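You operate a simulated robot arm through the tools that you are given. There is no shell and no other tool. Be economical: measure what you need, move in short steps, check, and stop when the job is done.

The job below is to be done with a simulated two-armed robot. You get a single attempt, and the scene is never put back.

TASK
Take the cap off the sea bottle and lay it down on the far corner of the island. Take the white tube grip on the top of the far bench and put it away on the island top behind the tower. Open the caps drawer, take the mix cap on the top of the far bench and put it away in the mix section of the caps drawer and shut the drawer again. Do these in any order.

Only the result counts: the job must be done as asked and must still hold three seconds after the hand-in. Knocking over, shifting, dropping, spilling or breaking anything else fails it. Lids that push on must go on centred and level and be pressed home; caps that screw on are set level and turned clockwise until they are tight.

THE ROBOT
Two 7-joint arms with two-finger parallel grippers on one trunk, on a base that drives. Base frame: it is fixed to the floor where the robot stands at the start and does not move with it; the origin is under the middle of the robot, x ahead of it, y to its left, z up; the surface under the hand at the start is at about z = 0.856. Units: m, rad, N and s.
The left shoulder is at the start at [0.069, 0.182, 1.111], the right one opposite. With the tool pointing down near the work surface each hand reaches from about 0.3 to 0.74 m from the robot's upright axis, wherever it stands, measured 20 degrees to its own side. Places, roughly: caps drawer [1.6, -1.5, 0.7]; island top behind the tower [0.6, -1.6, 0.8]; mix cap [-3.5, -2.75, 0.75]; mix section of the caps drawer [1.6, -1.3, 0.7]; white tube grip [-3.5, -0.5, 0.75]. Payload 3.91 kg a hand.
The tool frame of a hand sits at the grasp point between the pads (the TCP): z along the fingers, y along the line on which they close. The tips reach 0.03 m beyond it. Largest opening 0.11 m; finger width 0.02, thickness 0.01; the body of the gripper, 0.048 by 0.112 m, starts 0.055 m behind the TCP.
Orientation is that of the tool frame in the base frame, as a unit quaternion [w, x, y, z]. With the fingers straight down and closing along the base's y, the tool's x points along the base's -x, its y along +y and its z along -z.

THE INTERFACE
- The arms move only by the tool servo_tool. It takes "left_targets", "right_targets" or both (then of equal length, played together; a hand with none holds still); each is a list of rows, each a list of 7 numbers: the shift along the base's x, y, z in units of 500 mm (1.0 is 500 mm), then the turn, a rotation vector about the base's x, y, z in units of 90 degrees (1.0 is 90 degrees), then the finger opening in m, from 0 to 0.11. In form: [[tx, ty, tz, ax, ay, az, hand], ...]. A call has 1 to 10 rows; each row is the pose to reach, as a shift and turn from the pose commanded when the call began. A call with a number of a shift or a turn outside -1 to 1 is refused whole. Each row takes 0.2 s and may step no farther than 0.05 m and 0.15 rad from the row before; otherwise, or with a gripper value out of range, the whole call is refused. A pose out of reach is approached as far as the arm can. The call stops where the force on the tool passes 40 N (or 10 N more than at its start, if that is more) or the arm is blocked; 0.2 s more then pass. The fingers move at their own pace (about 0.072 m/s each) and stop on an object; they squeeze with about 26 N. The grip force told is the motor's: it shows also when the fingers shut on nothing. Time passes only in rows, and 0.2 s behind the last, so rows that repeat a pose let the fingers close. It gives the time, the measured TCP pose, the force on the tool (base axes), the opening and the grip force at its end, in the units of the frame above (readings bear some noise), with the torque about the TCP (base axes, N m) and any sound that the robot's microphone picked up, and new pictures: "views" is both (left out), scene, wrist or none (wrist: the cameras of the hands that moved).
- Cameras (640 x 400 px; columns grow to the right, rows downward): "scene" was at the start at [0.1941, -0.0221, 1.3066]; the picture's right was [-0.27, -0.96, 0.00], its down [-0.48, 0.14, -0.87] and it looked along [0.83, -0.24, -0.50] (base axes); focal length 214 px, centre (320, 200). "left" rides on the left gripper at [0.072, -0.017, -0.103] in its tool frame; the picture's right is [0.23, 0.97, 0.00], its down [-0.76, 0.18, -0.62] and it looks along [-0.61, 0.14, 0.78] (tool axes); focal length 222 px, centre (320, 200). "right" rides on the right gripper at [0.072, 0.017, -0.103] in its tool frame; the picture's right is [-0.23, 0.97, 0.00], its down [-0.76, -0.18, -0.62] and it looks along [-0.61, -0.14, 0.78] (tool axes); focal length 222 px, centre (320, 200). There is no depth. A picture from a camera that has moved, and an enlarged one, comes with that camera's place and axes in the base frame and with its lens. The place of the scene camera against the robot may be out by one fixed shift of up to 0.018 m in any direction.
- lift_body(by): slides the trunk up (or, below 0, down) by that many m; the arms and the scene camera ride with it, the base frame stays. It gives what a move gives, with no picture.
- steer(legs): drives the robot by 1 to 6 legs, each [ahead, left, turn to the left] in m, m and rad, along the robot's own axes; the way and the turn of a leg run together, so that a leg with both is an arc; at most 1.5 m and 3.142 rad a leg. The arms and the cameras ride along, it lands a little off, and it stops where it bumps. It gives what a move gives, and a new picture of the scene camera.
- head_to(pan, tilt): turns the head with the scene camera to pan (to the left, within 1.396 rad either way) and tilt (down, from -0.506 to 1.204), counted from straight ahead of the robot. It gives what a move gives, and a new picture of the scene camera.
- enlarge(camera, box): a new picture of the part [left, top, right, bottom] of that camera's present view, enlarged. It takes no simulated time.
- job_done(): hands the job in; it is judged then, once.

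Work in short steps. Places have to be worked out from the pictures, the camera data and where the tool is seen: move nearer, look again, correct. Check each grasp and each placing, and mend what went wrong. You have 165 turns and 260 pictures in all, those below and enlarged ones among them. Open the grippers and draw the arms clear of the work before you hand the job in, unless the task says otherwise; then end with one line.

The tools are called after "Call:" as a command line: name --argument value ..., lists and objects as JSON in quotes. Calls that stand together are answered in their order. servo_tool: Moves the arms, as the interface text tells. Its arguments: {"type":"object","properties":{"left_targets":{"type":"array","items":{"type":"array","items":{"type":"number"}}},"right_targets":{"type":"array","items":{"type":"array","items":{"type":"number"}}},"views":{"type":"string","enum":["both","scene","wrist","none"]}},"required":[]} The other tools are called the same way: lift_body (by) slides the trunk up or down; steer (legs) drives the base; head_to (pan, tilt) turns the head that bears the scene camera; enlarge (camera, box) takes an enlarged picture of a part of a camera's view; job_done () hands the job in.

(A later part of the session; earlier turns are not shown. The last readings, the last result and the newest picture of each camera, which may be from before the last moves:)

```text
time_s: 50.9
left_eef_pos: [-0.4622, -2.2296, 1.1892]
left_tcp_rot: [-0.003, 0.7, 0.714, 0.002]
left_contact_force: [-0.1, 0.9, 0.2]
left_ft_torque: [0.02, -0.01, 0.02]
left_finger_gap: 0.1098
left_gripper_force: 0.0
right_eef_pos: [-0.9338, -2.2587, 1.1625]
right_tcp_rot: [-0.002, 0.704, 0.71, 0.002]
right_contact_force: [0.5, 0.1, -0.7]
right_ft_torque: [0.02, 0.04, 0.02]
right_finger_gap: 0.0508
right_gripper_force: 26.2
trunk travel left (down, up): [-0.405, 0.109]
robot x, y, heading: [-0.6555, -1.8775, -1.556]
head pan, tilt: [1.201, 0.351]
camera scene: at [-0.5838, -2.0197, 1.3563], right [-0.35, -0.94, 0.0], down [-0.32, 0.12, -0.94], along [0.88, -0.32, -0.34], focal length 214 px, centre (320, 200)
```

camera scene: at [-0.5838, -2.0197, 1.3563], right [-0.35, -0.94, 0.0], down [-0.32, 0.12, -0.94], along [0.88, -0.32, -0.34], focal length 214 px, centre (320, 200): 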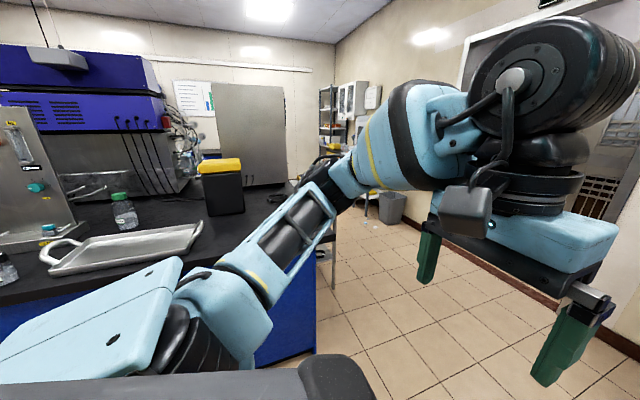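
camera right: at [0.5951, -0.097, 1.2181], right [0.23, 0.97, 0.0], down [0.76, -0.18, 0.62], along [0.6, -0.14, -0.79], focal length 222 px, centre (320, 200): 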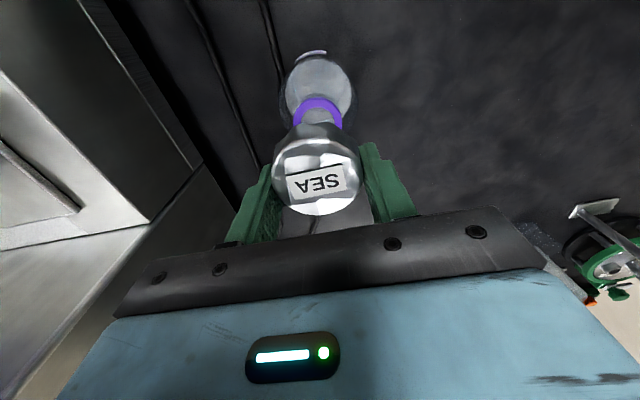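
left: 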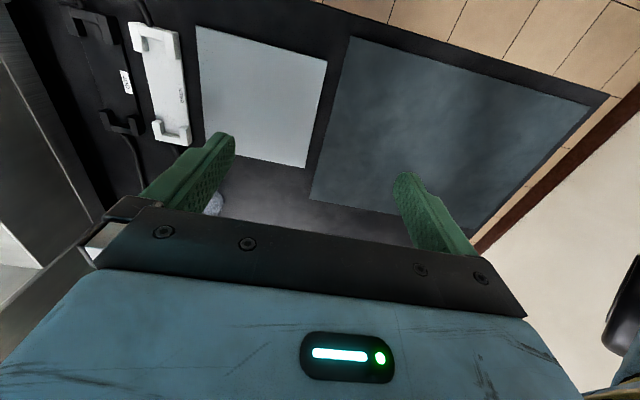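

The left arm blocks the view. I turn to face the island and look across it.

Call:
steer --legs '[[0, 0, 1.57]]'

Call:
head_to --pan -0.2 --tilt 0.25

```text
time_s: 55.1
left_eef_pos: [-0.3088, -1.6773, 1.1895]
left_tcp_rot: [-0.004, -0.019, 1.0, 0.0]
left_contact_force: [0.4, 0.7, 1.1]
left_ft_torque: [0.0, 0.01, 0.0]
left_finger_gap: 0.1099
left_gripper_force: 0.0
right_eef_pos: [-0.2717, -2.1494, 1.1614]
right_tcp_rot: [-0.002, -0.014, 1.0, 0.001]
right_contact_force: [-0.2, 1.0, -0.8]
right_ft_torque: [-0.01, 0.04, -0.01]
right_finger_gap: 0.0507
right_gripper_force: 26.0
trunk travel left (down, up): [-0.405, 0.109]
robot x, y, heading: [-0.6557, -1.878, 0.035]
head pan, tilt: [1.201, 0.351]
camera scene: at [-0.5307, -1.7837, 1.3563], right [0.94, -0.33, 0.0], down [-0.11, -0.32, -0.94], along [0.31, 0.89, -0.34], focal length 214 px, centre (320, 200)
```

scene: 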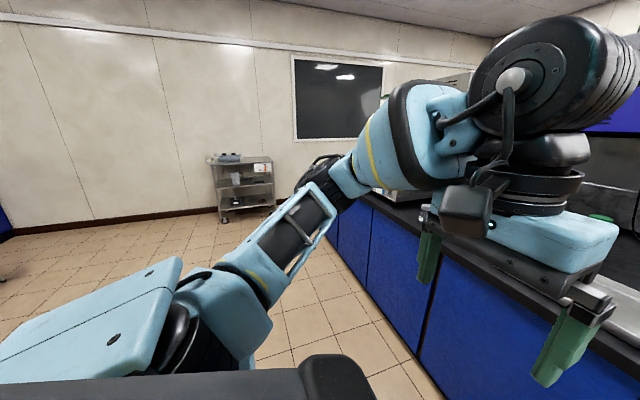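

```text
time_s: 56.7
left_eef_pos: [-0.308, -1.6779, 1.1887]
left_tcp_rot: [-0.004, -0.02, 1.0, 0.0]
left_contact_force: [0.4, 0.8, -0.6]
left_ft_torque: [0.0, -0.02, -0.01]
left_finger_gap: 0.11
left_gripper_force: 0.0
right_eef_pos: [-0.2714, -2.1501, 1.1606]
right_tcp_rot: [-0.002, -0.014, 1.0, 0.0]
right_contact_force: [-0.3, -0.4, 0.2]
right_ft_torque: [-0.02, -0.02, 0.01]
right_finger_gap: 0.0505
right_gripper_force: 25.9
trunk travel left (down, up): [-0.405, 0.109]
robot x, y, heading: [-0.6566, -1.879, 0.038]
head pan, tilt: [-0.201, 0.25]
camera scene: at [-0.4692, -1.887, 1.3657], right [-0.16, -0.99, 0.0], down [-0.24, 0.04, -0.97], along [0.96, -0.16, -0.25], focal length 214 px, centre (320, 200)
```

scene: 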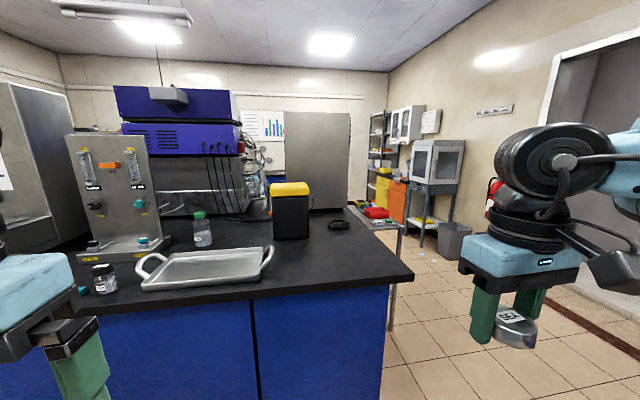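

From here the near-right end corner (0.2,-2.4) and the tray area are seen. The listed places are all hidden from the start view, so the unlisted "far corner" should be the visible far-left one. The left aisle (y 0.6–2.0) is wide; I drive that way.

Call:
steer --legs '[[0, 1.5, -0.038], [0, 1.5, 0], [0.2, 0.25, 0]]'

Call:
head_to --pan -0.3 --tilt 0.4

```text
time_s: 80.2
left_eef_pos: [-0.4243, 1.1487, 1.1893]
left_tcp_rot: [-0.003, -0.025, 1.0, -0.001]
left_contact_force: [-0.4, 0.2, -0.6]
left_ft_torque: [-0.05, -0.01, 0.01]
left_finger_gap: 0.11
left_gripper_force: 0.1
right_eef_pos: [-0.3821, 0.6775, 1.1618]
right_tcp_rot: [-0.003, -0.021, 1.0, 0.0]
right_contact_force: [0.2, -0.5, 0.2]
right_ft_torque: [-0.06, 0.03, -0.01]
right_finger_gap: 0.0503
right_gripper_force: 25.7
trunk travel left (down, up): [-0.405, 0.109]
robot x, y, heading: [-0.7694, 0.9393, 0.048]
head pan, tilt: [-0.201, 0.25]
stopped in leg 2: the robot was blocked; the commanded pose is now the measured one
camera scene: at [-0.5825, 0.9383, 1.3658], right [-0.15, -0.99, 0.0], down [-0.24, 0.04, -0.97], along [0.96, -0.15, -0.25], focal length 214 px, centre (320, 200)
```

scene: 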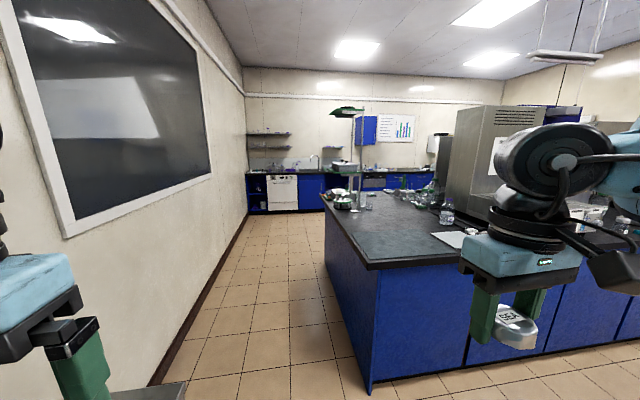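

```text
time_s: 80.9
left_eef_pos: [-0.4248, 1.1456, 1.1899]
left_tcp_rot: [-0.004, -0.025, 1.0, 0.0]
left_contact_force: [0.2, -0.3, 0.9]
left_ft_torque: [-0.03, 0.0, -0.03]
left_finger_gap: 0.1099
left_gripper_force: 0.0
right_eef_pos: [-0.3817, 0.6751, 1.1623]
right_tcp_rot: [-0.003, -0.02, 1.0, 0.001]
right_contact_force: [0.6, -0.5, -0.1]
right_ft_torque: [-0.02, -0.02, -0.03]
right_finger_gap: 0.0505
right_gripper_force: 26.2
trunk travel left (down, up): [-0.405, 0.109]
robot x, y, heading: [-0.7699, 0.9439, 0.047]
head pan, tilt: [-0.3, 0.4]
camera scene: at [-0.585, 0.9264, 1.3518], right [-0.25, -0.97, 0.0], down [-0.38, 0.1, -0.92], along [0.89, -0.23, -0.39], focal length 214 px, centre (320, 200)
```

scene: 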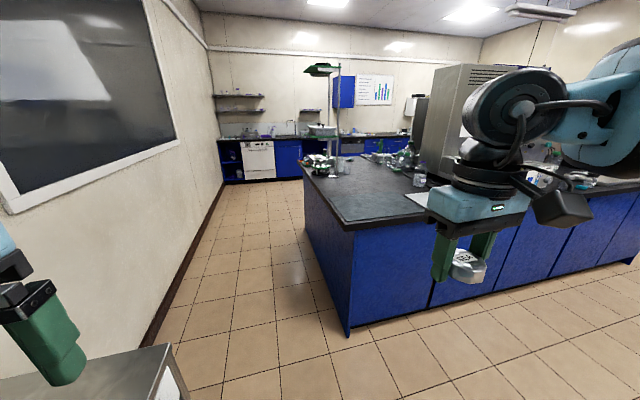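

Blocked by the metal cart on the left. I move off it a little and look down-left to measure the gap.

Call:
steer --legs '[[0, -0.08, -0.048]]'

Call:
head_to --pan 0.5 --tilt 0.9

Call:
head_to --pan -0.1 --tilt 0.8

```text
time_s: 82.2
left_eef_pos: [-0.4139, 1.053, 1.1893]
left_tcp_rot: [-0.004, -0.002, 1.0, 0.0]
left_contact_force: [-0.6, 0.4, 0.2]
left_ft_torque: [0.05, -0.02, 0.0]
left_finger_gap: 0.1099
left_gripper_force: 0.1
right_eef_pos: [-0.3915, 0.5799, 1.1615]
right_tcp_rot: [-0.002, 0.004, 1.0, 0.001]
right_contact_force: [0.0, -1.0, 0.4]
right_ft_torque: [-0.04, -0.01, -0.01]
right_finger_gap: 0.0506
right_gripper_force: 25.9
trunk travel left (down, up): [-0.405, 0.109]
robot x, y, heading: [-0.7691, 0.8665, 0.006]
head pan, tilt: [-0.3, 0.4]
camera scene: at [-0.5841, 0.8396, 1.3517], right [-0.29, -0.96, 0.0], down [-0.37, 0.11, -0.92], along [0.88, -0.27, -0.39], focal length 214 px, centre (320, 200)
```

scene: 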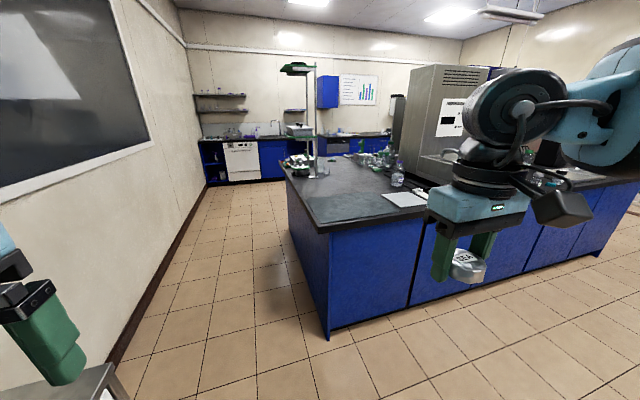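

```text
time_s: 83.3
left_eef_pos: [-0.4128, 1.0531, 1.1903]
left_tcp_rot: [-0.003, -0.001, 1.0, 0.0]
left_contact_force: [0.3, -0.1, -0.2]
left_ft_torque: [-0.01, -0.01, -0.01]
left_finger_gap: 0.1099
left_gripper_force: 0.0
right_eef_pos: [-0.3925, 0.5799, 1.1599]
right_tcp_rot: [-0.003, 0.003, 1.0, 0.001]
right_contact_force: [0.5, -1.4, -0.4]
right_ft_torque: [0.01, 0.03, 0.04]
right_finger_gap: 0.0507
right_gripper_force: 26.6
trunk travel left (down, up): [-0.405, 0.109]
robot x, y, heading: [-0.7685, 0.8638, -0.001]
head pan, tilt: [0.499, 0.901]
camera scene: at [-0.6063, 0.903, 1.3088], right [0.48, -0.88, 0.0], down [-0.69, -0.37, -0.62], along [0.55, 0.3, -0.78], focal length 214 px, centre (320, 200)
```

scene: 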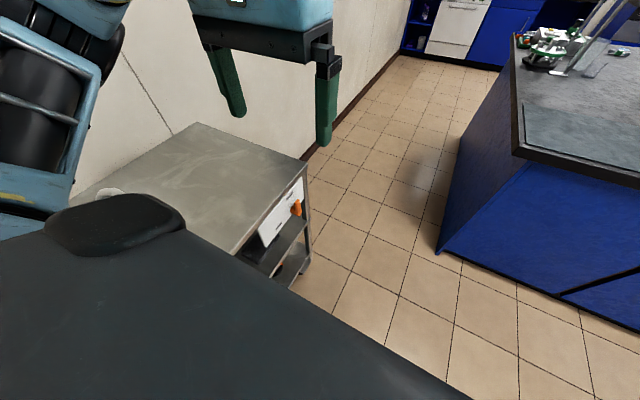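

```text
time_s: 84.3
left_eef_pos: [-0.4125, 1.0516, 1.1896]
left_tcp_rot: [-0.004, -0.001, 1.0, -0.001]
left_contact_force: [-0.2, -0.6, -0.4]
left_ft_torque: [-0.03, 0.0, 0.02]
left_finger_gap: 0.1101
left_gripper_force: 0.1
right_eef_pos: [-0.3933, 0.5804, 1.1625]
right_tcp_rot: [-0.003, 0.003, 1.0, 0.001]
right_contact_force: [0.9, 0.6, -1.0]
right_ft_torque: [0.01, 0.03, -0.01]
right_finger_gap: 0.0509
right_gripper_force: 26.3
trunk travel left (down, up): [-0.405, 0.109]
robot x, y, heading: [-0.7664, 0.8677, -0.001]
head pan, tilt: [-0.099, 0.799]
camera scene: at [-0.5923, 0.8591, 1.3166], right [-0.1, -1.0, 0.0], down [-0.71, 0.07, -0.7], along [0.69, -0.07, -0.72], focal length 214 px, centre (320, 200)
```

scene: 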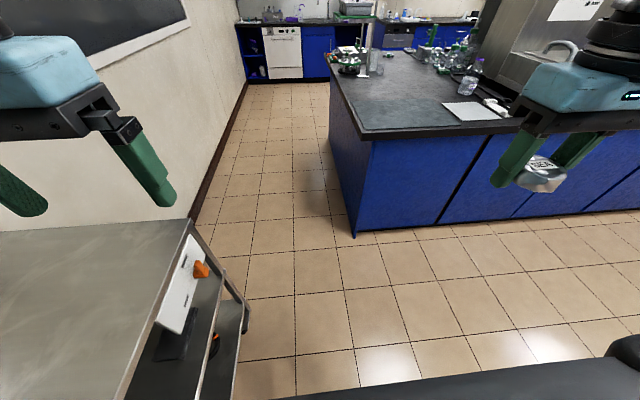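

The gap between cart (y≥1.22, x≤-0.25) and island (y≤0.6, x≥0.2) just fits at y≈0.905. I drive carefully through.

Call:
steer --legs '[[0.35, 0.04, 0]]'

Call:
steer --legs '[[0.56, 0.0, 0]]'

```text
time_s: 86.6
left_eef_pos: [-0.0643, 1.0941, 1.1907]
left_tcp_rot: [-0.004, -0.003, 1.0, 0.0]
left_contact_force: [0.2, 1.0, 0.5]
left_ft_torque: [0.01, 0.01, -0.03]
left_finger_gap: 0.1099
left_gripper_force: 0.1
right_eef_pos: [-0.0428, 0.6228, 1.1613]
right_tcp_rot: [-0.002, 0.002, 1.0, 0.001]
right_contact_force: [-0.3, 0.1, 0.0]
right_ft_torque: [0.02, -0.01, 0.03]
right_finger_gap: 0.0508
right_gripper_force: 26.7
trunk travel left (down, up): [-0.405, 0.109]
robot x, y, heading: [-0.418, 0.9025, 0.007]
head pan, tilt: [-0.099, 0.799]
camera scene: at [-0.2434, 0.901, 1.3166], right [-0.1, -1.0, 0.0], down [-0.71, 0.07, -0.7], along [0.69, -0.07, -0.72], focal length 214 px, centre (320, 200)
```

scene: 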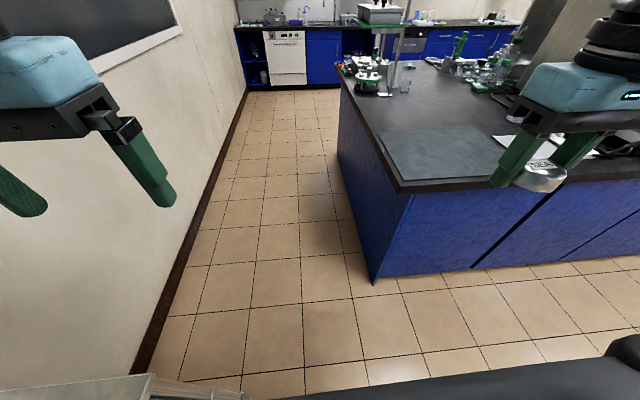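

```text
time_s: 89.8
left_eef_pos: [0.4813, 1.1041, 1.1902]
left_tcp_rot: [-0.004, -0.007, 1.0, 0.0]
left_contact_force: [0.4, 0.2, 0.3]
left_ft_torque: [-0.02, -0.03, -0.03]
left_finger_gap: 0.1103
left_gripper_force: 0.0
right_eef_pos: [0.5083, 0.6299, 1.1616]
right_tcp_rot: [-0.003, -0.003, 1.0, 0.001]
right_contact_force: [0.5, 0.7, 0.2]
right_ft_torque: [-0.01, 0.0, 0.0]
right_finger_gap: 0.0505
right_gripper_force: 25.9
trunk travel left (down, up): [-0.405, 0.109]
robot x, y, heading: [0.1296, 0.9109, 0.014]
head pan, tilt: [-0.099, 0.799]
camera scene: at [0.3048, 0.907, 1.3166], right [-0.09, -1.0, 0.0], down [-0.71, 0.06, -0.7], along [0.69, -0.06, -0.72], focal length 214 px, centre (320, 200)
```

scene: 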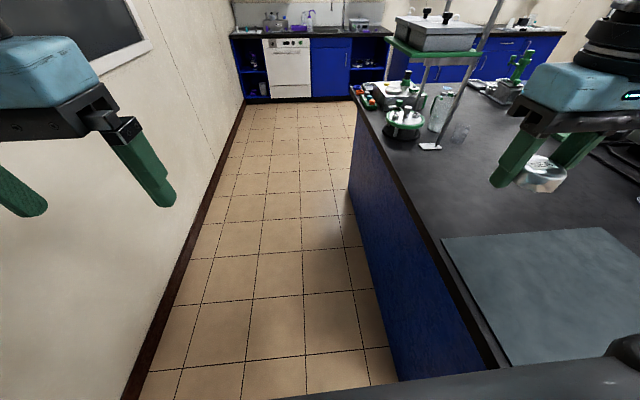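

Through. I move to the aisle's middle and drive on to the far side of the island.

Call:
steer --legs '[[0.4, 0.27, -0.014], [1.2, 0, 0], [0.5, 0, 0]]'

Call:
head_to --pan -1.2 --tilt 0.5

```text
time_s: 101.0
left_eef_pos: [2.5875, 1.3668, 1.1897]
left_tcp_rot: [-0.004, 0.001, 1.0, -0.001]
left_contact_force: [-0.5, 0.1, -0.6]
left_ft_torque: [0.0, 0.01, 0.01]
left_finger_gap: 0.1101
left_gripper_force: 0.0
right_eef_pos: [2.6077, 0.8944, 1.1621]
right_tcp_rot: [-0.003, 0.006, 1.0, 0.001]
right_contact_force: [0.2, 0.0, -0.5]
right_ft_torque: [0.0, 0.01, -0.02]
right_finger_gap: 0.0506
right_gripper_force: 25.3
trunk travel left (down, up): [-0.405, 0.109]
robot x, y, heading: [2.2341, 1.178, -0.004]
head pan, tilt: [-0.099, 0.799]
camera scene: at [2.4078, 1.1743, 1.3166], right [-0.1, -0.99, 0.0], down [-0.71, 0.07, -0.7], along [0.69, -0.07, -0.72], focal length 214 px, centre (320, 200)
```

scene: 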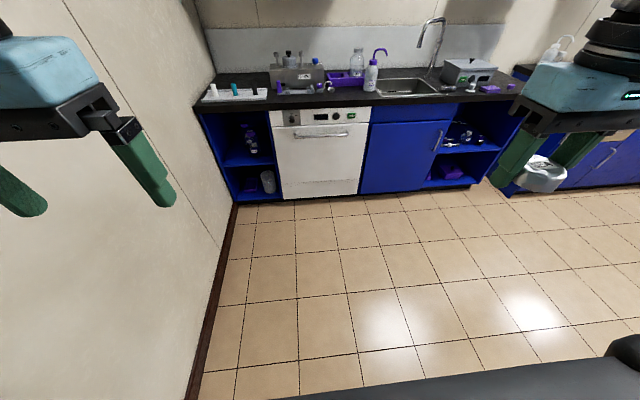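

```text
time_s: 102.3
left_eef_pos: [2.589, 1.367, 1.1897]
left_tcp_rot: [-0.003, 0.002, 1.0, 0.0]
left_contact_force: [0.4, 0.3, -0.2]
left_ft_torque: [-0.03, 0.0, 0.03]
left_finger_gap: 0.11
left_gripper_force: 0.1
right_eef_pos: [2.6066, 0.8947, 1.1607]
right_tcp_rot: [-0.003, 0.007, 1.0, 0.001]
right_contact_force: [0.8, -0.8, -0.3]
right_ft_torque: [0.02, 0.02, 0.0]
right_finger_gap: 0.0505
right_gripper_force: 26.3
trunk travel left (down, up): [-0.405, 0.109]
robot x, y, heading: [2.2323, 1.1775, -0.005]
head pan, tilt: [-1.201, 0.499]
camera scene: at [2.3601, 1.0977, 1.3426], right [-0.93, -0.36, 0.0], down [-0.17, 0.45, -0.88], along [0.31, -0.82, -0.48], focal length 214 px, centre (320, 200)
```

scene: 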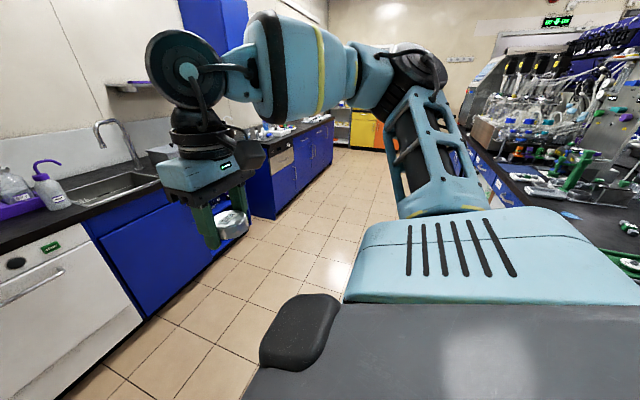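

I shift away from the wall, then turn to face the island from its far side.

Call:
steer --legs '[[0.2, -0.6, 0], [0, 0, -3.14]]'

Call:
head_to --pan 0.2 --tilt 0.5

```text
time_s: 115.4
left_eef_pos: [2.0776, 0.3892, 1.1898]
left_tcp_rot: [0.001, 1.0, 0.003, 0.004]
left_contact_force: [0.0, -0.2, -1.2]
left_ft_torque: [0.01, 0.02, 0.02]
left_finger_gap: 0.1101
left_gripper_force: 0.2
right_eef_pos: [2.0555, 0.8625, 1.1613]
right_tcp_rot: [0.0, 1.0, -0.002, 0.002]
right_contact_force: [-0.3, -0.6, -0.4]
right_ft_torque: [0.0, -0.01, 0.01]
right_finger_gap: 0.0504
right_gripper_force: 25.5
trunk travel left (down, up): [-0.405, 0.109]
robot x, y, heading: [2.431, 0.5801, -3.133]
head pan, tilt: [-1.201, 0.499]
camera scene: at [2.2701, 0.665, 1.3426], right [0.93, 0.36, 0.0], down [0.17, -0.45, -0.88], along [-0.32, 0.82, -0.48], focal length 214 px, centre (320, 200)
```

scene: 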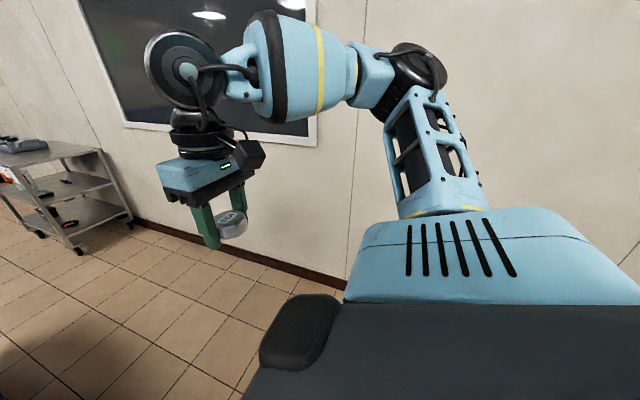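

```text
time_s: 117.0
left_eef_pos: [2.0781, 0.3884, 1.1899]
left_tcp_rot: [0.0, 1.0, 0.003, 0.003]
left_contact_force: [0.8, 0.2, 0.2]
left_ft_torque: [-0.01, 0.01, -0.03]
left_finger_gap: 0.11
left_gripper_force: 0.0
right_eef_pos: [2.0555, 0.8612, 1.1617]
right_tcp_rot: [0.001, 1.0, -0.002, 0.003]
right_contact_force: [0.9, 0.4, 0.0]
right_ft_torque: [0.03, -0.01, -0.03]
right_finger_gap: 0.0504
right_gripper_force: 25.8
trunk travel left (down, up): [-0.405, 0.109]
robot x, y, heading: [2.4349, 0.5777, -3.14]
head pan, tilt: [0.201, 0.499]
camera scene: at [2.2142, 0.5619, 1.3426], right [-0.2, 0.98, 0.0], down [0.47, 0.1, -0.88], along [-0.86, -0.18, -0.48], focal length 214 px, centre (320, 200)
```

scene: 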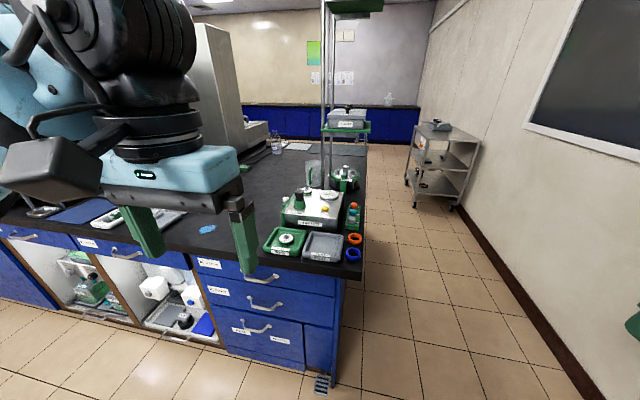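

The far-left corner itself is full of trays. I zoom on this side of the island for details.

Call:
enlarge --camera "scene" --box '[180, 160, 380, 285]'

Call:
steer --legs '[[0, 0.9, 0]]'

```text
3.20 times, centred on (280, 222) of scene
camera zoom: at [2.2142, 0.5619, 1.3426], right [-0.2, 0.98, 0.0], down [0.47, 0.1, -0.88], along [-0.86, -0.18, -0.48], focal length 686 px, centre (448, 128)
```

zoom: 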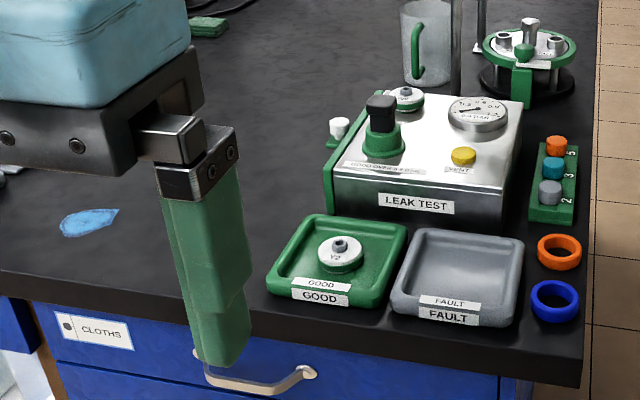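

```text
time_s: 125.4
left_eef_pos: [2.0798, -0.5356, 1.1897]
left_tcp_rot: [0.0, 1.0, 0.003, 0.003]
left_contact_force: [-0.1, 0.2, -0.7]
left_ft_torque: [-0.01, -0.02, 0.01]
left_finger_gap: 0.1099
left_gripper_force: 0.0
right_eef_pos: [2.0587, -0.0644, 1.1628]
right_tcp_rot: [0.0, 1.0, -0.002, 0.002]
right_contact_force: [-0.4, 1.0, 1.0]
right_ft_torque: [0.03, -0.01, -0.02]
right_finger_gap: 0.0506
right_gripper_force: 26.3
trunk travel left (down, up): [-0.405, 0.109]
robot x, y, heading: [2.434, -0.3477, -3.137]
head pan, tilt: [0.201, 0.499]
camera scene: at [2.2175, -0.3635, 1.3426], right [-0.2, 0.98, 0.0], down [0.47, 0.1, -0.88], along [-0.86, -0.18, -0.48], focal length 214 px, centre (320, 200)
```

scene: 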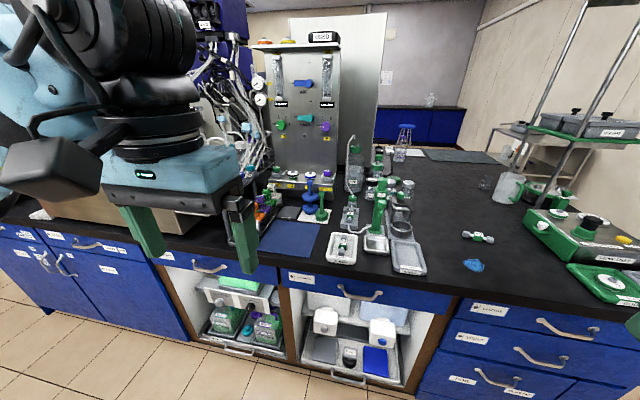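

I continue along this side to see the caps drawer and the other far corner.

Call:
steer --legs '[[0, 1.1, 0]]'

Call:
head_to --pan 0.45 --tilt 0.4

```text
time_s: 135.1
left_eef_pos: [2.0644, -1.5863, 1.1906]
left_tcp_rot: [0.0, 1.0, -0.011, 0.002]
left_contact_force: [0.3, 0.4, 0.1]
left_ft_torque: [0.01, 0.0, -0.01]
left_finger_gap: 0.1099
left_gripper_force: 0.0
right_eef_pos: [2.0561, -1.1142, 1.1611]
right_tcp_rot: [0.001, 1.0, -0.017, 0.003]
right_contact_force: [0.7, 0.0, -1.0]
right_ft_torque: [0.03, 0.02, 0.01]
right_finger_gap: 0.0508
right_gripper_force: 26.0
trunk travel left (down, up): [-0.405, 0.109]
robot x, y, heading: [2.4231, -1.4081, 3.122]
head pan, tilt: [0.201, 0.499]
camera scene: at [2.2056, -1.4185, 1.3426], right [-0.17, 0.98, 0.0], down [0.47, 0.08, -0.88], along [-0.86, -0.15, -0.48], focal length 214 px, centre (320, 200)
```

scene: 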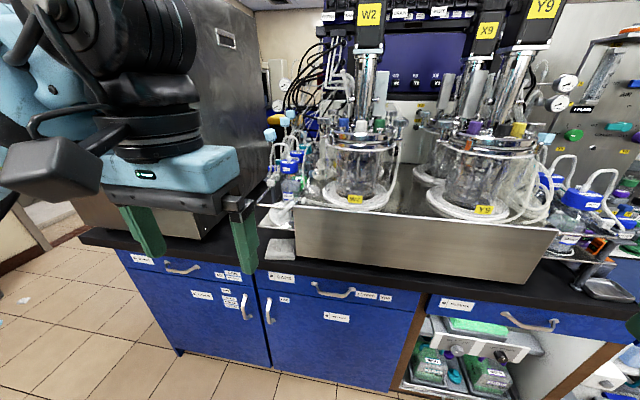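

```text
time_s: 135.8
left_eef_pos: [2.0645, -1.5875, 1.191]
left_tcp_rot: [0.001, 1.0, -0.011, 0.003]
left_contact_force: [0.1, -0.6, -0.1]
left_ft_torque: [0.01, -0.01, -0.02]
left_finger_gap: 0.11
left_gripper_force: 0.0
right_eef_pos: [2.0564, -1.1142, 1.1624]
right_tcp_rot: [0.0, 1.0, -0.016, 0.003]
right_contact_force: [0.5, -0.1, 0.6]
right_ft_torque: [0.03, 0.0, 0.0]
right_finger_gap: 0.0503
right_gripper_force: 25.5
trunk travel left (down, up): [-0.405, 0.109]
robot x, y, heading: [2.4249, -1.4102, 3.119]
head pan, tilt: [0.45, 0.4]
camera scene: at [2.2107, -1.4407, 1.3517], right [-0.41, 0.91, 0.0], down [0.35, 0.16, -0.92], along [-0.84, -0.38, -0.39], focal length 214 px, centre (320, 200)
```

scene: 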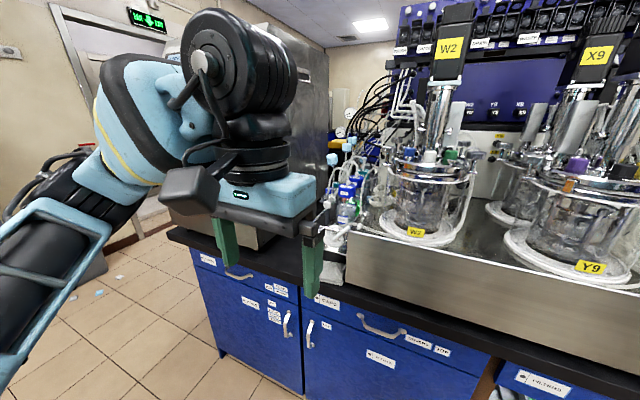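

I read the drawer labels.

Call:
enlarge --camera "scene" --box '[180, 220, 460, 395]'

Call:
head_to --pan -0.1 --tilt 0.75

Call:
enlarge --camera "scene" --box '[120, 130, 480, 355]'

```text
2.29 times, centred on (320, 308) of scene
camera zoom: at [2.2107, -1.4407, 1.3517], right [-0.41, 0.91, 0.0], down [0.35, 0.16, -0.92], along [-0.84, -0.38, -0.39], focal length 490 px, centre (320, -46)
```

zoom: 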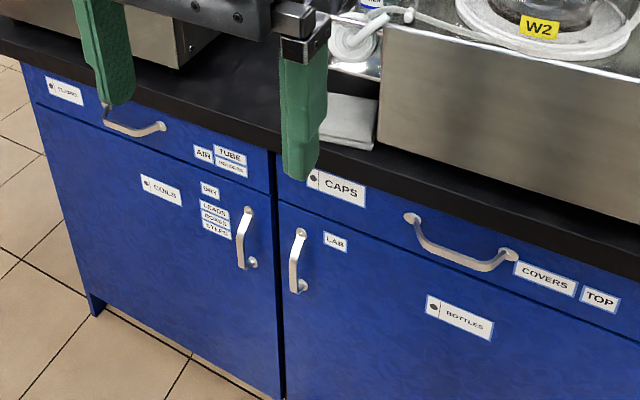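

```text
time_s: 136.8
left_eef_pos: [2.0667, -1.5856, 1.1915]
left_tcp_rot: [0.0, 1.0, -0.01, 0.003]
left_contact_force: [-0.2, 0.3, -0.5]
left_ft_torque: [-0.04, 0.05, 0.02]
left_finger_gap: 0.11
left_gripper_force: 0.0
right_eef_pos: [2.0555, -1.1149, 1.1618]
right_tcp_rot: [0.001, 1.0, -0.016, 0.002]
right_contact_force: [0.5, -0.8, 0.0]
right_ft_torque: [0.0, 0.0, -0.02]
right_finger_gap: 0.0502
right_gripper_force: 26.1
trunk travel left (down, up): [-0.405, 0.109]
robot x, y, heading: [2.4266, -1.4067, 3.12]
head pan, tilt: [-0.099, 0.75]
camera scene: at [2.2129, -1.3924, 1.3207], right [0.12, 0.99, 0.0], down [0.68, -0.08, -0.73], along [-0.73, 0.09, -0.68], focal length 214 px, centre (320, 200)
```

scene: 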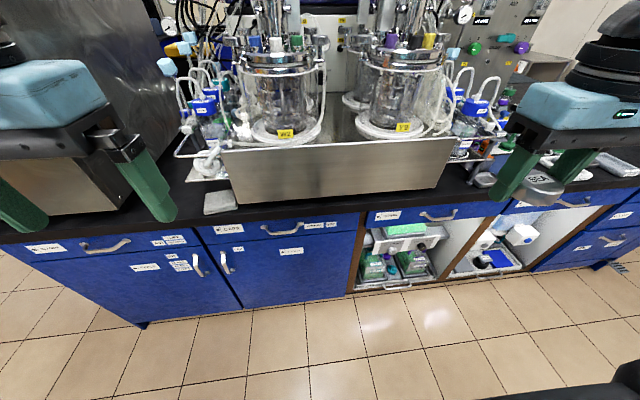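

```text
1.78 times, centred on (300, 242) of scene
camera zoom: at [2.2129, -1.3924, 1.3207], right [0.12, 0.99, 0.0], down [0.68, -0.08, -0.73], along [-0.73, 0.09, -0.68], focal length 381 px, centre (356, 124)
```

zoom: 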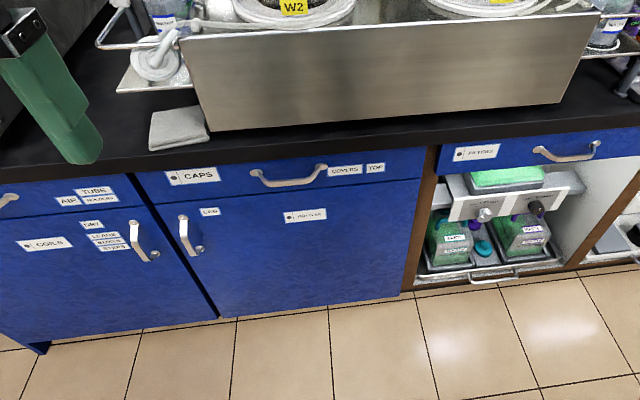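

Caps drawer found at about (1.77,-1.45). I move farther along to look at the right end of the island and the passage there.

Call:
steer --legs '[[0, 0.7, 0.02]]'

Call:
head_to --pan 0.75 --tilt 0.45

```text
time_s: 143.4
left_eef_pos: [2.0652, -2.3082, 1.1897]
left_tcp_rot: [-0.001, 1.0, 0.005, 0.003]
left_contact_force: [0.1, -0.3, -0.1]
left_ft_torque: [-0.02, 0.05, -0.02]
left_finger_gap: 0.11
left_gripper_force: 0.1
right_eef_pos: [2.0395, -1.8351, 1.162]
right_tcp_rot: [0.001, 1.0, 0.002, 0.003]
right_contact_force: [0.2, -0.8, -0.4]
right_ft_torque: [0.0, 0.0, 0.01]
right_finger_gap: 0.05
right_gripper_force: 25.8
trunk travel left (down, up): [-0.405, 0.109]
robot x, y, heading: [2.418, -2.1181, -3.136]
head pan, tilt: [-0.099, 0.75]
camera scene: at [2.2069, -2.1078, 1.3206], right [0.09, 1.0, 0.0], down [0.68, -0.06, -0.73], along [-0.73, 0.07, -0.68], focal length 214 px, centre (320, 200)
```

scene: 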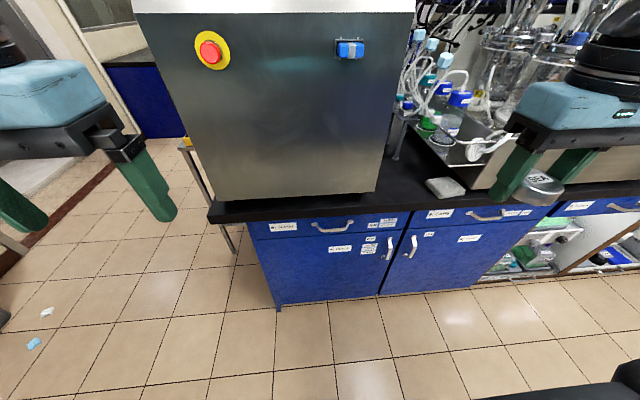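

```text
time_s: 144.6
left_eef_pos: [2.0637, -2.3085, 1.1899]
left_tcp_rot: [-0.001, 1.0, 0.006, 0.003]
left_contact_force: [0.2, 0.6, -0.1]
left_ft_torque: [0.01, 0.0, 0.01]
left_finger_gap: 0.1099
left_gripper_force: 0.1
right_eef_pos: [2.0393, -1.8351, 1.1614]
right_tcp_rot: [0.001, 1.0, 0.001, 0.003]
right_contact_force: [-0.6, 0.4, -0.6]
right_ft_torque: [0.0, -0.01, -0.02]
right_finger_gap: 0.0503
right_gripper_force: 26.4
trunk travel left (down, up): [-0.405, 0.109]
robot x, y, heading: [2.4176, -2.1176, -3.133]
head pan, tilt: [0.75, 0.45]
camera scene: at [2.2226, -2.1785, 1.347], right [-0.69, 0.73, 0.0], down [0.32, 0.3, -0.9], along [-0.65, -0.62, -0.44], focal length 214 px, centre (320, 200)
```

scene: 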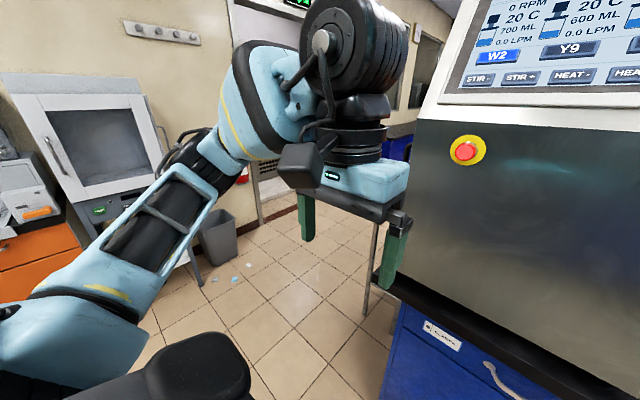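

The far-right corner holds the reactor controller ("the tower"), so place names are given from this drawer side: "behind" and "far" mean the -x side, and the free far corner is the one with the mat near the start (≈(0.4,0.42)). I drive back by the left aisle.

Call:
steer --legs '[[0, -1.5, 0], [0, -1.5, 0], [0, -0.27, 0]]'

Call:
head_to --pan 0.0 --tilt 0.7

```text
time_s: 173.6
left_eef_pos: [2.0498, 0.9759, 1.1884]
left_tcp_rot: [-0.007, 1.0, 0.007, 0.002]
left_contact_force: [-1.0, -0.1, -0.6]
left_ft_torque: [0.01, 0.03, 0.0]
left_finger_gap: 0.1099
left_gripper_force: 0.0
right_eef_pos: [2.0214, 1.4478, 1.1668]
right_tcp_rot: [-0.009, 1.0, 0.003, 0.001]
right_contact_force: [-0.8, 0.1, 0.6]
right_ft_torque: [0.0, 0.02, -0.03]
right_finger_gap: 0.0491
right_gripper_force: 26.3
trunk travel left (down, up): [-0.405, 0.109]
robot x, y, heading: [2.3967, 1.1868, -3.131]
head pan, tilt: [0.75, 0.45]
stopped in leg 3: the robot was blocked; the commanded pose is now the measured one
camera scene: at [2.2075, 1.104, 1.3466], right [-0.69, 0.72, 0.01], down [0.31, 0.31, -0.9], along [-0.65, -0.62, -0.44], focal length 214 px, centre (320, 200)
```

scene: 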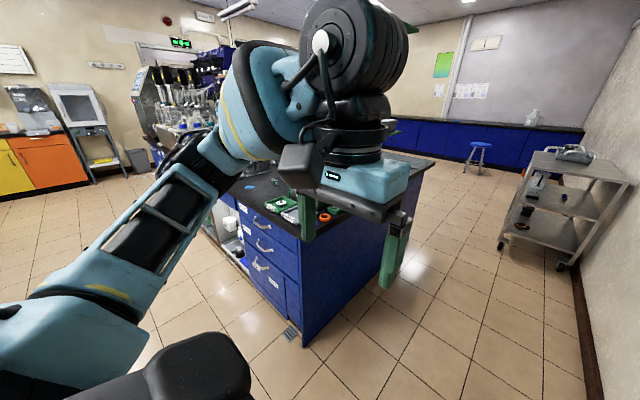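

```text
time_s: 174.7
left_eef_pos: [2.0487, 0.9766, 1.1871]
left_tcp_rot: [-0.009, 1.0, 0.006, 0.002]
left_contact_force: [-0.3, 0.4, -0.2]
left_ft_torque: [0.01, 0.02, 0.01]
left_finger_gap: 0.1099
left_gripper_force: 0.0
right_eef_pos: [2.0216, 1.4475, 1.1669]
right_tcp_rot: [-0.008, 1.0, 0.002, 0.002]
right_contact_force: [-0.5, 0.2, 1.4]
right_ft_torque: [-0.02, 0.01, -0.02]
right_finger_gap: 0.0489
right_gripper_force: 25.9
trunk travel left (down, up): [-0.405, 0.109]
robot x, y, heading: [2.3984, 1.1853, -3.13]
head pan, tilt: [0.0, 0.7]
camera scene: at [2.1877, 1.1662, 1.325], right [-0.01, 1.0, 0.02], down [0.64, 0.02, -0.77], along [-0.77, 0.0, -0.64], focal length 214 px, centre (320, 200)
```

scene: 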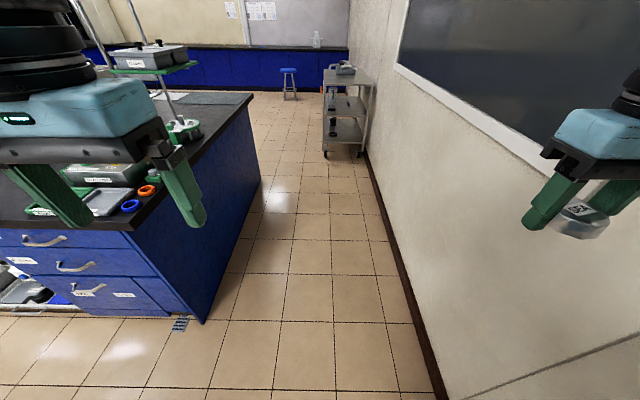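

The right elbow touched the wall side; the cap is still held. I shift back to y≈1.12 and drive on.

Call:
steer --legs '[[0, 0.06, -0.011], [1.3, 0, 0], [0.5, 0, 0]]'

```text
time_s: 184.6
left_eef_pos: [0.2499, 0.9811, 1.1899]
left_tcp_rot: [-0.001, 1.0, -0.013, 0.003]
left_contact_force: [0.2, 0.5, -0.7]
left_ft_torque: [-0.03, -0.01, 0.01]
left_finger_gap: 0.1102
left_gripper_force: 0.0
right_eef_pos: [0.2433, 1.4536, 1.1611]
right_tcp_rot: [0.0, 1.0, -0.018, 0.003]
right_contact_force: [-0.3, 0.0, 0.1]
right_ft_torque: [0.02, 0.0, 0.02]
right_finger_gap: 0.0478
right_gripper_force: 26.4
trunk travel left (down, up): [-0.405, 0.109]
robot x, y, heading: [0.6148, 1.1597, 3.113]
head pan, tilt: [0.0, 0.7]
camera scene: at [0.3973, 1.1669, 1.3248], right [0.03, 1.0, 0.0], down [0.64, -0.02, -0.76], along [-0.76, 0.02, -0.64], focal length 214 px, centre (320, 200)
```

scene: 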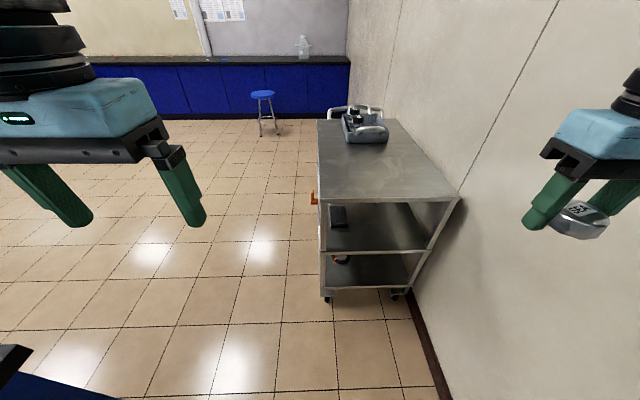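

I move toward the island and turn to face it (-y).

Call:
steer --legs '[[0, 0.06, 0], [0, 0, 1.6]]'

```text
time_s: 189.7
left_eef_pos: [0.8021, 0.748, 1.1906]
left_tcp_rot: [-0.002, 0.703, 0.712, 0.002]
left_contact_force: [-0.3, 1.5, 0.4]
left_ft_torque: [-0.01, 0.0, 0.0]
left_finger_gap: 0.11
left_gripper_force: 0.0
right_eef_pos: [0.3285, 0.7231, 1.1622]
right_tcp_rot: [-0.002, 0.707, 0.707, 0.003]
right_contact_force: [0.1, -0.2, -0.5]
right_ft_torque: [0.0, 0.01, -0.01]
right_finger_gap: 0.0477
right_gripper_force: 25.9
trunk travel left (down, up): [-0.405, 0.109]
robot x, y, heading: [0.6092, 1.0998, -1.565]
head pan, tilt: [0.0, 0.7]
camera scene: at [0.5947, 0.9062, 1.3249], right [-1.0, -0.01, 0.0], down [-0.01, 0.64, -0.76], along [0.01, -0.76, -0.64], focal length 214 px, centre (320, 200)
```

scene: 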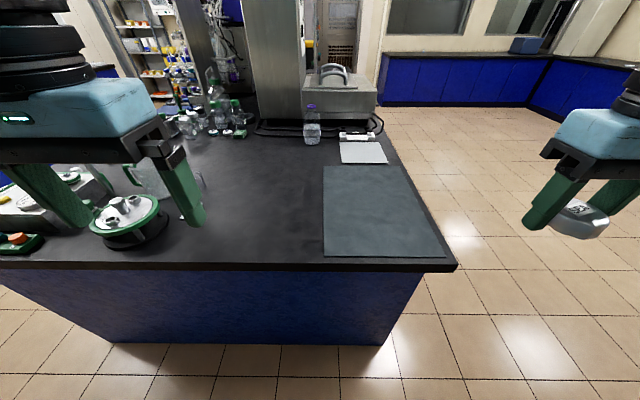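

Mat corner is right-front. I drive 0.15 m nearer and bring the cap over the mat.

Call:
steer --legs '[[0.15, 0, 0]]'

Call:
servo_tool --right_targets '[[0.06, -0.06, 0, 0, 0, 0, 0.0], [0.12, -0.12, 0, 0, 0, 0, 0.0], [0.18, -0.2, -0.02, 0, 0, 0, 0.0], [0.18, -0.26, -0.08, 0, 0, 0, 0.0], [0.18, -0.306, -0.16, 0, 0, 0, 0.0], [0.18, -0.306, -0.25, 0, 0, 0, 0.0], [0.18, -0.306, -0.34, 0, 0, 0, 0.0], [0.18, -0.306, -0.42, 0, 0, 0, 0.0], [0.18, -0.306, -0.46, 0, 0, 0, 0.0]]' --views "both"

```text
time_s: 191.1
left_eef_pos: [0.8033, 0.5963, 1.1896]
left_tcp_rot: [-0.002, 0.703, 0.711, 0.002]
left_contact_force: [-0.4, -0.5, -0.2]
left_ft_torque: [0.02, 0.0, 0.03]
left_finger_gap: 0.1099
left_gripper_force: 0.0
right_eef_pos: [0.3309, 0.57, 1.1617]
right_tcp_rot: [-0.001, 0.706, 0.709, 0.002]
right_contact_force: [-0.2, 0.7, 0.4]
right_ft_torque: [0.03, 0.0, 0.01]
right_finger_gap: 0.0475
right_gripper_force: 25.6
trunk travel left (down, up): [-0.405, 0.109]
robot x, y, heading: [0.6119, 0.949, -1.557]
head pan, tilt: [0.0, 0.7]
camera scene: at [0.5965, 0.7546, 1.3249], right [-1.0, -0.01, 0.0], down [-0.01, 0.64, -0.77], along [0.01, -0.76, -0.64], focal length 214 px, centre (320, 200)
```

scene: 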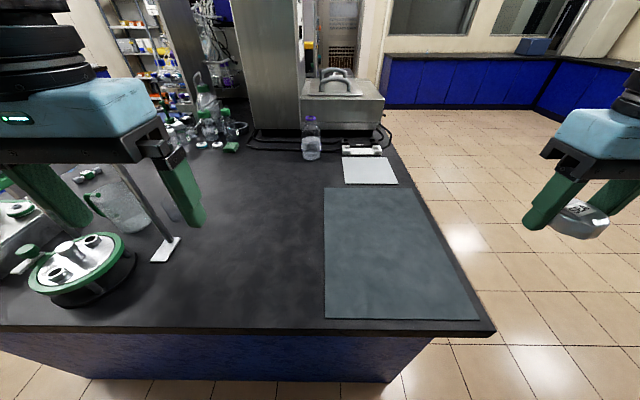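

```text
refused: row 3 steps farther than a row can; nothing moved
```

I resend with smaller steps.

Call:
servo_tool --right_targets '[[0.06, -0.06, 0, 0, 0, 0, 0.0], [0.12, -0.12, 0, 0, 0, 0, 0.0], [0.18, -0.18, -0.02, 0, 0, 0, 0.0], [0.18, -0.24, -0.07, 0, 0, 0, 0.0], [0.18, -0.3, -0.14, 0, 0, 0, 0.0], [0.18, -0.306, -0.22, 0, 0, 0, 0.0], [0.18, -0.306, -0.3, 0, 0, 0, 0.0], [0.18, -0.306, -0.38, 0, 0, 0, 0.0], [0.18, -0.306, -0.46, 0, 0, 0, 0.0]]' --views "both"

```text
time_s: 193.1
left_eef_pos: [0.8023, 0.5962, 1.1887]
left_tcp_rot: [-0.003, 0.703, 0.712, 0.003]
left_contact_force: [0.9, -1.0, 0.2]
left_ft_torque: [0.01, 0.0, 0.01]
left_finger_gap: 0.1097
left_gripper_force: 0.0
right_eef_pos: [0.4206, 0.4182, 0.9282]
right_tcp_rot: [-0.002, 0.705, 0.709, 0.002]
right_contact_force: [0.5, 0.0, 0.0]
right_ft_torque: [-0.01, -0.02, -0.01]
right_finger_gap: 0.0474
right_gripper_force: 25.9
trunk travel left (down, up): [-0.405, 0.109]
robot x, y, heading: [0.6108, 0.9511, -1.561]
head pan, tilt: [0.0, 0.7]
camera scene: at [0.5962, 0.7542, 1.3248], right [-1.0, -0.01, 0.0], down [-0.01, 0.64, -0.76], along [0.01, -0.76, -0.64], focal length 214 px, centre (320, 200)
camera right: at [0.4371, 0.49, 1.0335], right [0.97, -0.22, 0.0], down [-0.17, -0.77, 0.62], along [-0.14, -0.6, -0.79], focal length 222 px, centre (320, 200)
```

scene: 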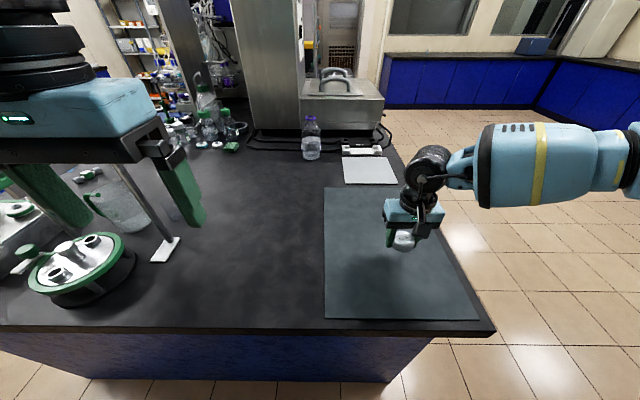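
right: 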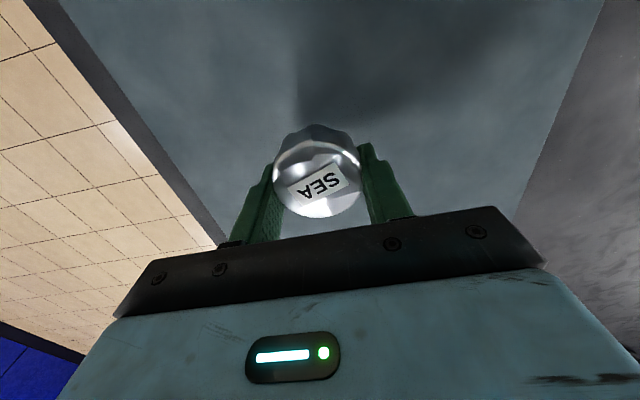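

Cap over the mat at (0.42,0.42). I lower it to contact.

Call:
servo_tool --right_targets '[[0, 0, -0.02, 0, 0, 0, 0.0], [0, 0, -0.036, 0, 0, 0, 0.0], [0, 0, -0.05, 0, 0, 0, 0.0], [0, 0, -0.058, 0, 0, 0, 0.0], [0, 0, -0.064, 0, 0, 0, 0.0]]' --views "scene"

```text
time_s: 194.3
left_eef_pos: [0.8026, 0.5964, 1.1899]
left_tcp_rot: [-0.002, 0.703, 0.711, 0.002]
left_contact_force: [0.1, 0.1, -0.3]
left_ft_torque: [0.0, 0.0, 0.03]
left_finger_gap: 0.1101
left_gripper_force: 0.1
right_eef_pos: [0.4215, 0.4166, 0.8992]
right_tcp_rot: [-0.002, 0.706, 0.708, 0.001]
right_contact_force: [0.0, 0.2, 0.4]
right_ft_torque: [0.0, -0.03, 0.0]
right_finger_gap: 0.0472
right_gripper_force: 26.1
trunk travel left (down, up): [-0.405, 0.109]
robot x, y, heading: [0.6118, 0.9516, -1.556]
head pan, tilt: [0.0, 0.7]
camera scene: at [0.5965, 0.7548, 1.3249], right [-1.0, -0.01, 0.0], down [-0.01, 0.64, -0.76], along [0.01, -0.76, -0.64], focal length 214 px, centre (320, 200)
```

scene: 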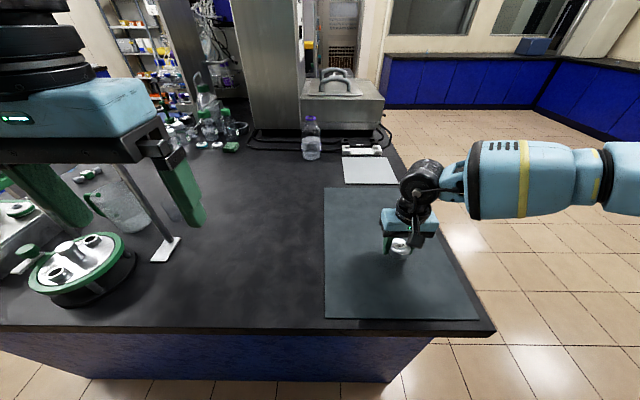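

No contact yet; I go on lowering in small steps.

Call:
servo_tool --right_targets '[[0, 0, -0.006, 0, 0, 0, 0.0], [0, 0, -0.012, 0, 0, 0, 0.0], [0, 0, -0.018, 0, 0, 0, 0.0], [0, 0, -0.024, 0, 0, 0, 0.0]]' --views "wrist"

```text
time_s: 195.3
left_eef_pos: [0.8027, 0.5966, 1.1896]
left_tcp_rot: [-0.002, 0.702, 0.712, 0.002]
left_contact_force: [-0.9, -0.1, 0.7]
left_ft_torque: [0.0, 0.0, 0.01]
left_finger_gap: 0.1101
left_gripper_force: 0.1
right_eef_pos: [0.4213, 0.4167, 0.8867]
right_tcp_rot: [-0.001, 0.706, 0.709, 0.002]
right_contact_force: [-0.7, 0.4, 0.1]
right_ft_torque: [-0.04, -0.01, 0.0]
right_finger_gap: 0.0473
right_gripper_force: 26.3
trunk travel left (down, up): [-0.405, 0.109]
robot x, y, heading: [0.6139, 0.9497, -1.564]
head pan, tilt: [0.0, 0.7]
camera right: at [0.4378, 0.4889, 0.993], right [0.97, -0.22, 0.0], down [-0.17, -0.77, 0.62], along [-0.14, -0.6, -0.79], focal length 222 px, centre (320, 200)
```

right: 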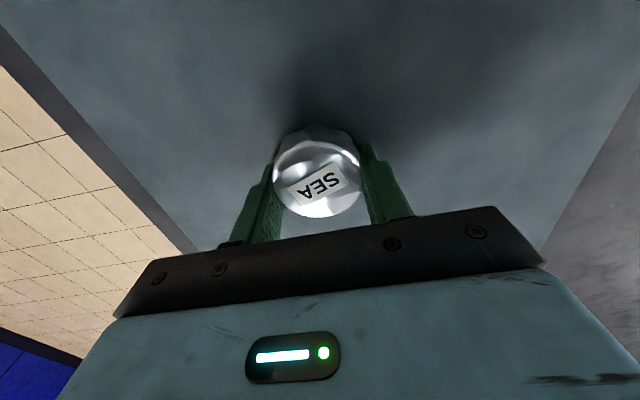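

The tips should nearly touch. I go 4 mm lower to feel for contact, then release.

Call:
servo_tool --right_targets '[[0, 0, -0.004, 0, 0, 0, 0.0], [0, 0, -0.008, 0, 0, 0, 0.0], [0, 0, -0.008, 0, 0, 0, 0.0]]' --views "none"

```text
time_s: 196.1
left_eef_pos: [0.803, 0.5971, 1.1914]
left_tcp_rot: [-0.001, 0.702, 0.712, 0.001]
left_contact_force: [-1.1, -0.7, -0.7]
left_ft_torque: [0.0, 0.0, -0.04]
left_finger_gap: 0.1099
left_gripper_force: 0.1
right_eef_pos: [0.4213, 0.4167, 0.8855]
right_tcp_rot: [-0.002, 0.706, 0.708, 0.002]
right_contact_force: [0.7, -0.4, 0.1]
right_ft_torque: [0.02, -0.02, 0.0]
right_finger_gap: 0.0472
right_gripper_force: 25.7
trunk travel left (down, up): [-0.405, 0.109]
robot x, y, heading: [0.6094, 0.9455, -1.56]
head pan, tilt: [0.0, 0.7]
```

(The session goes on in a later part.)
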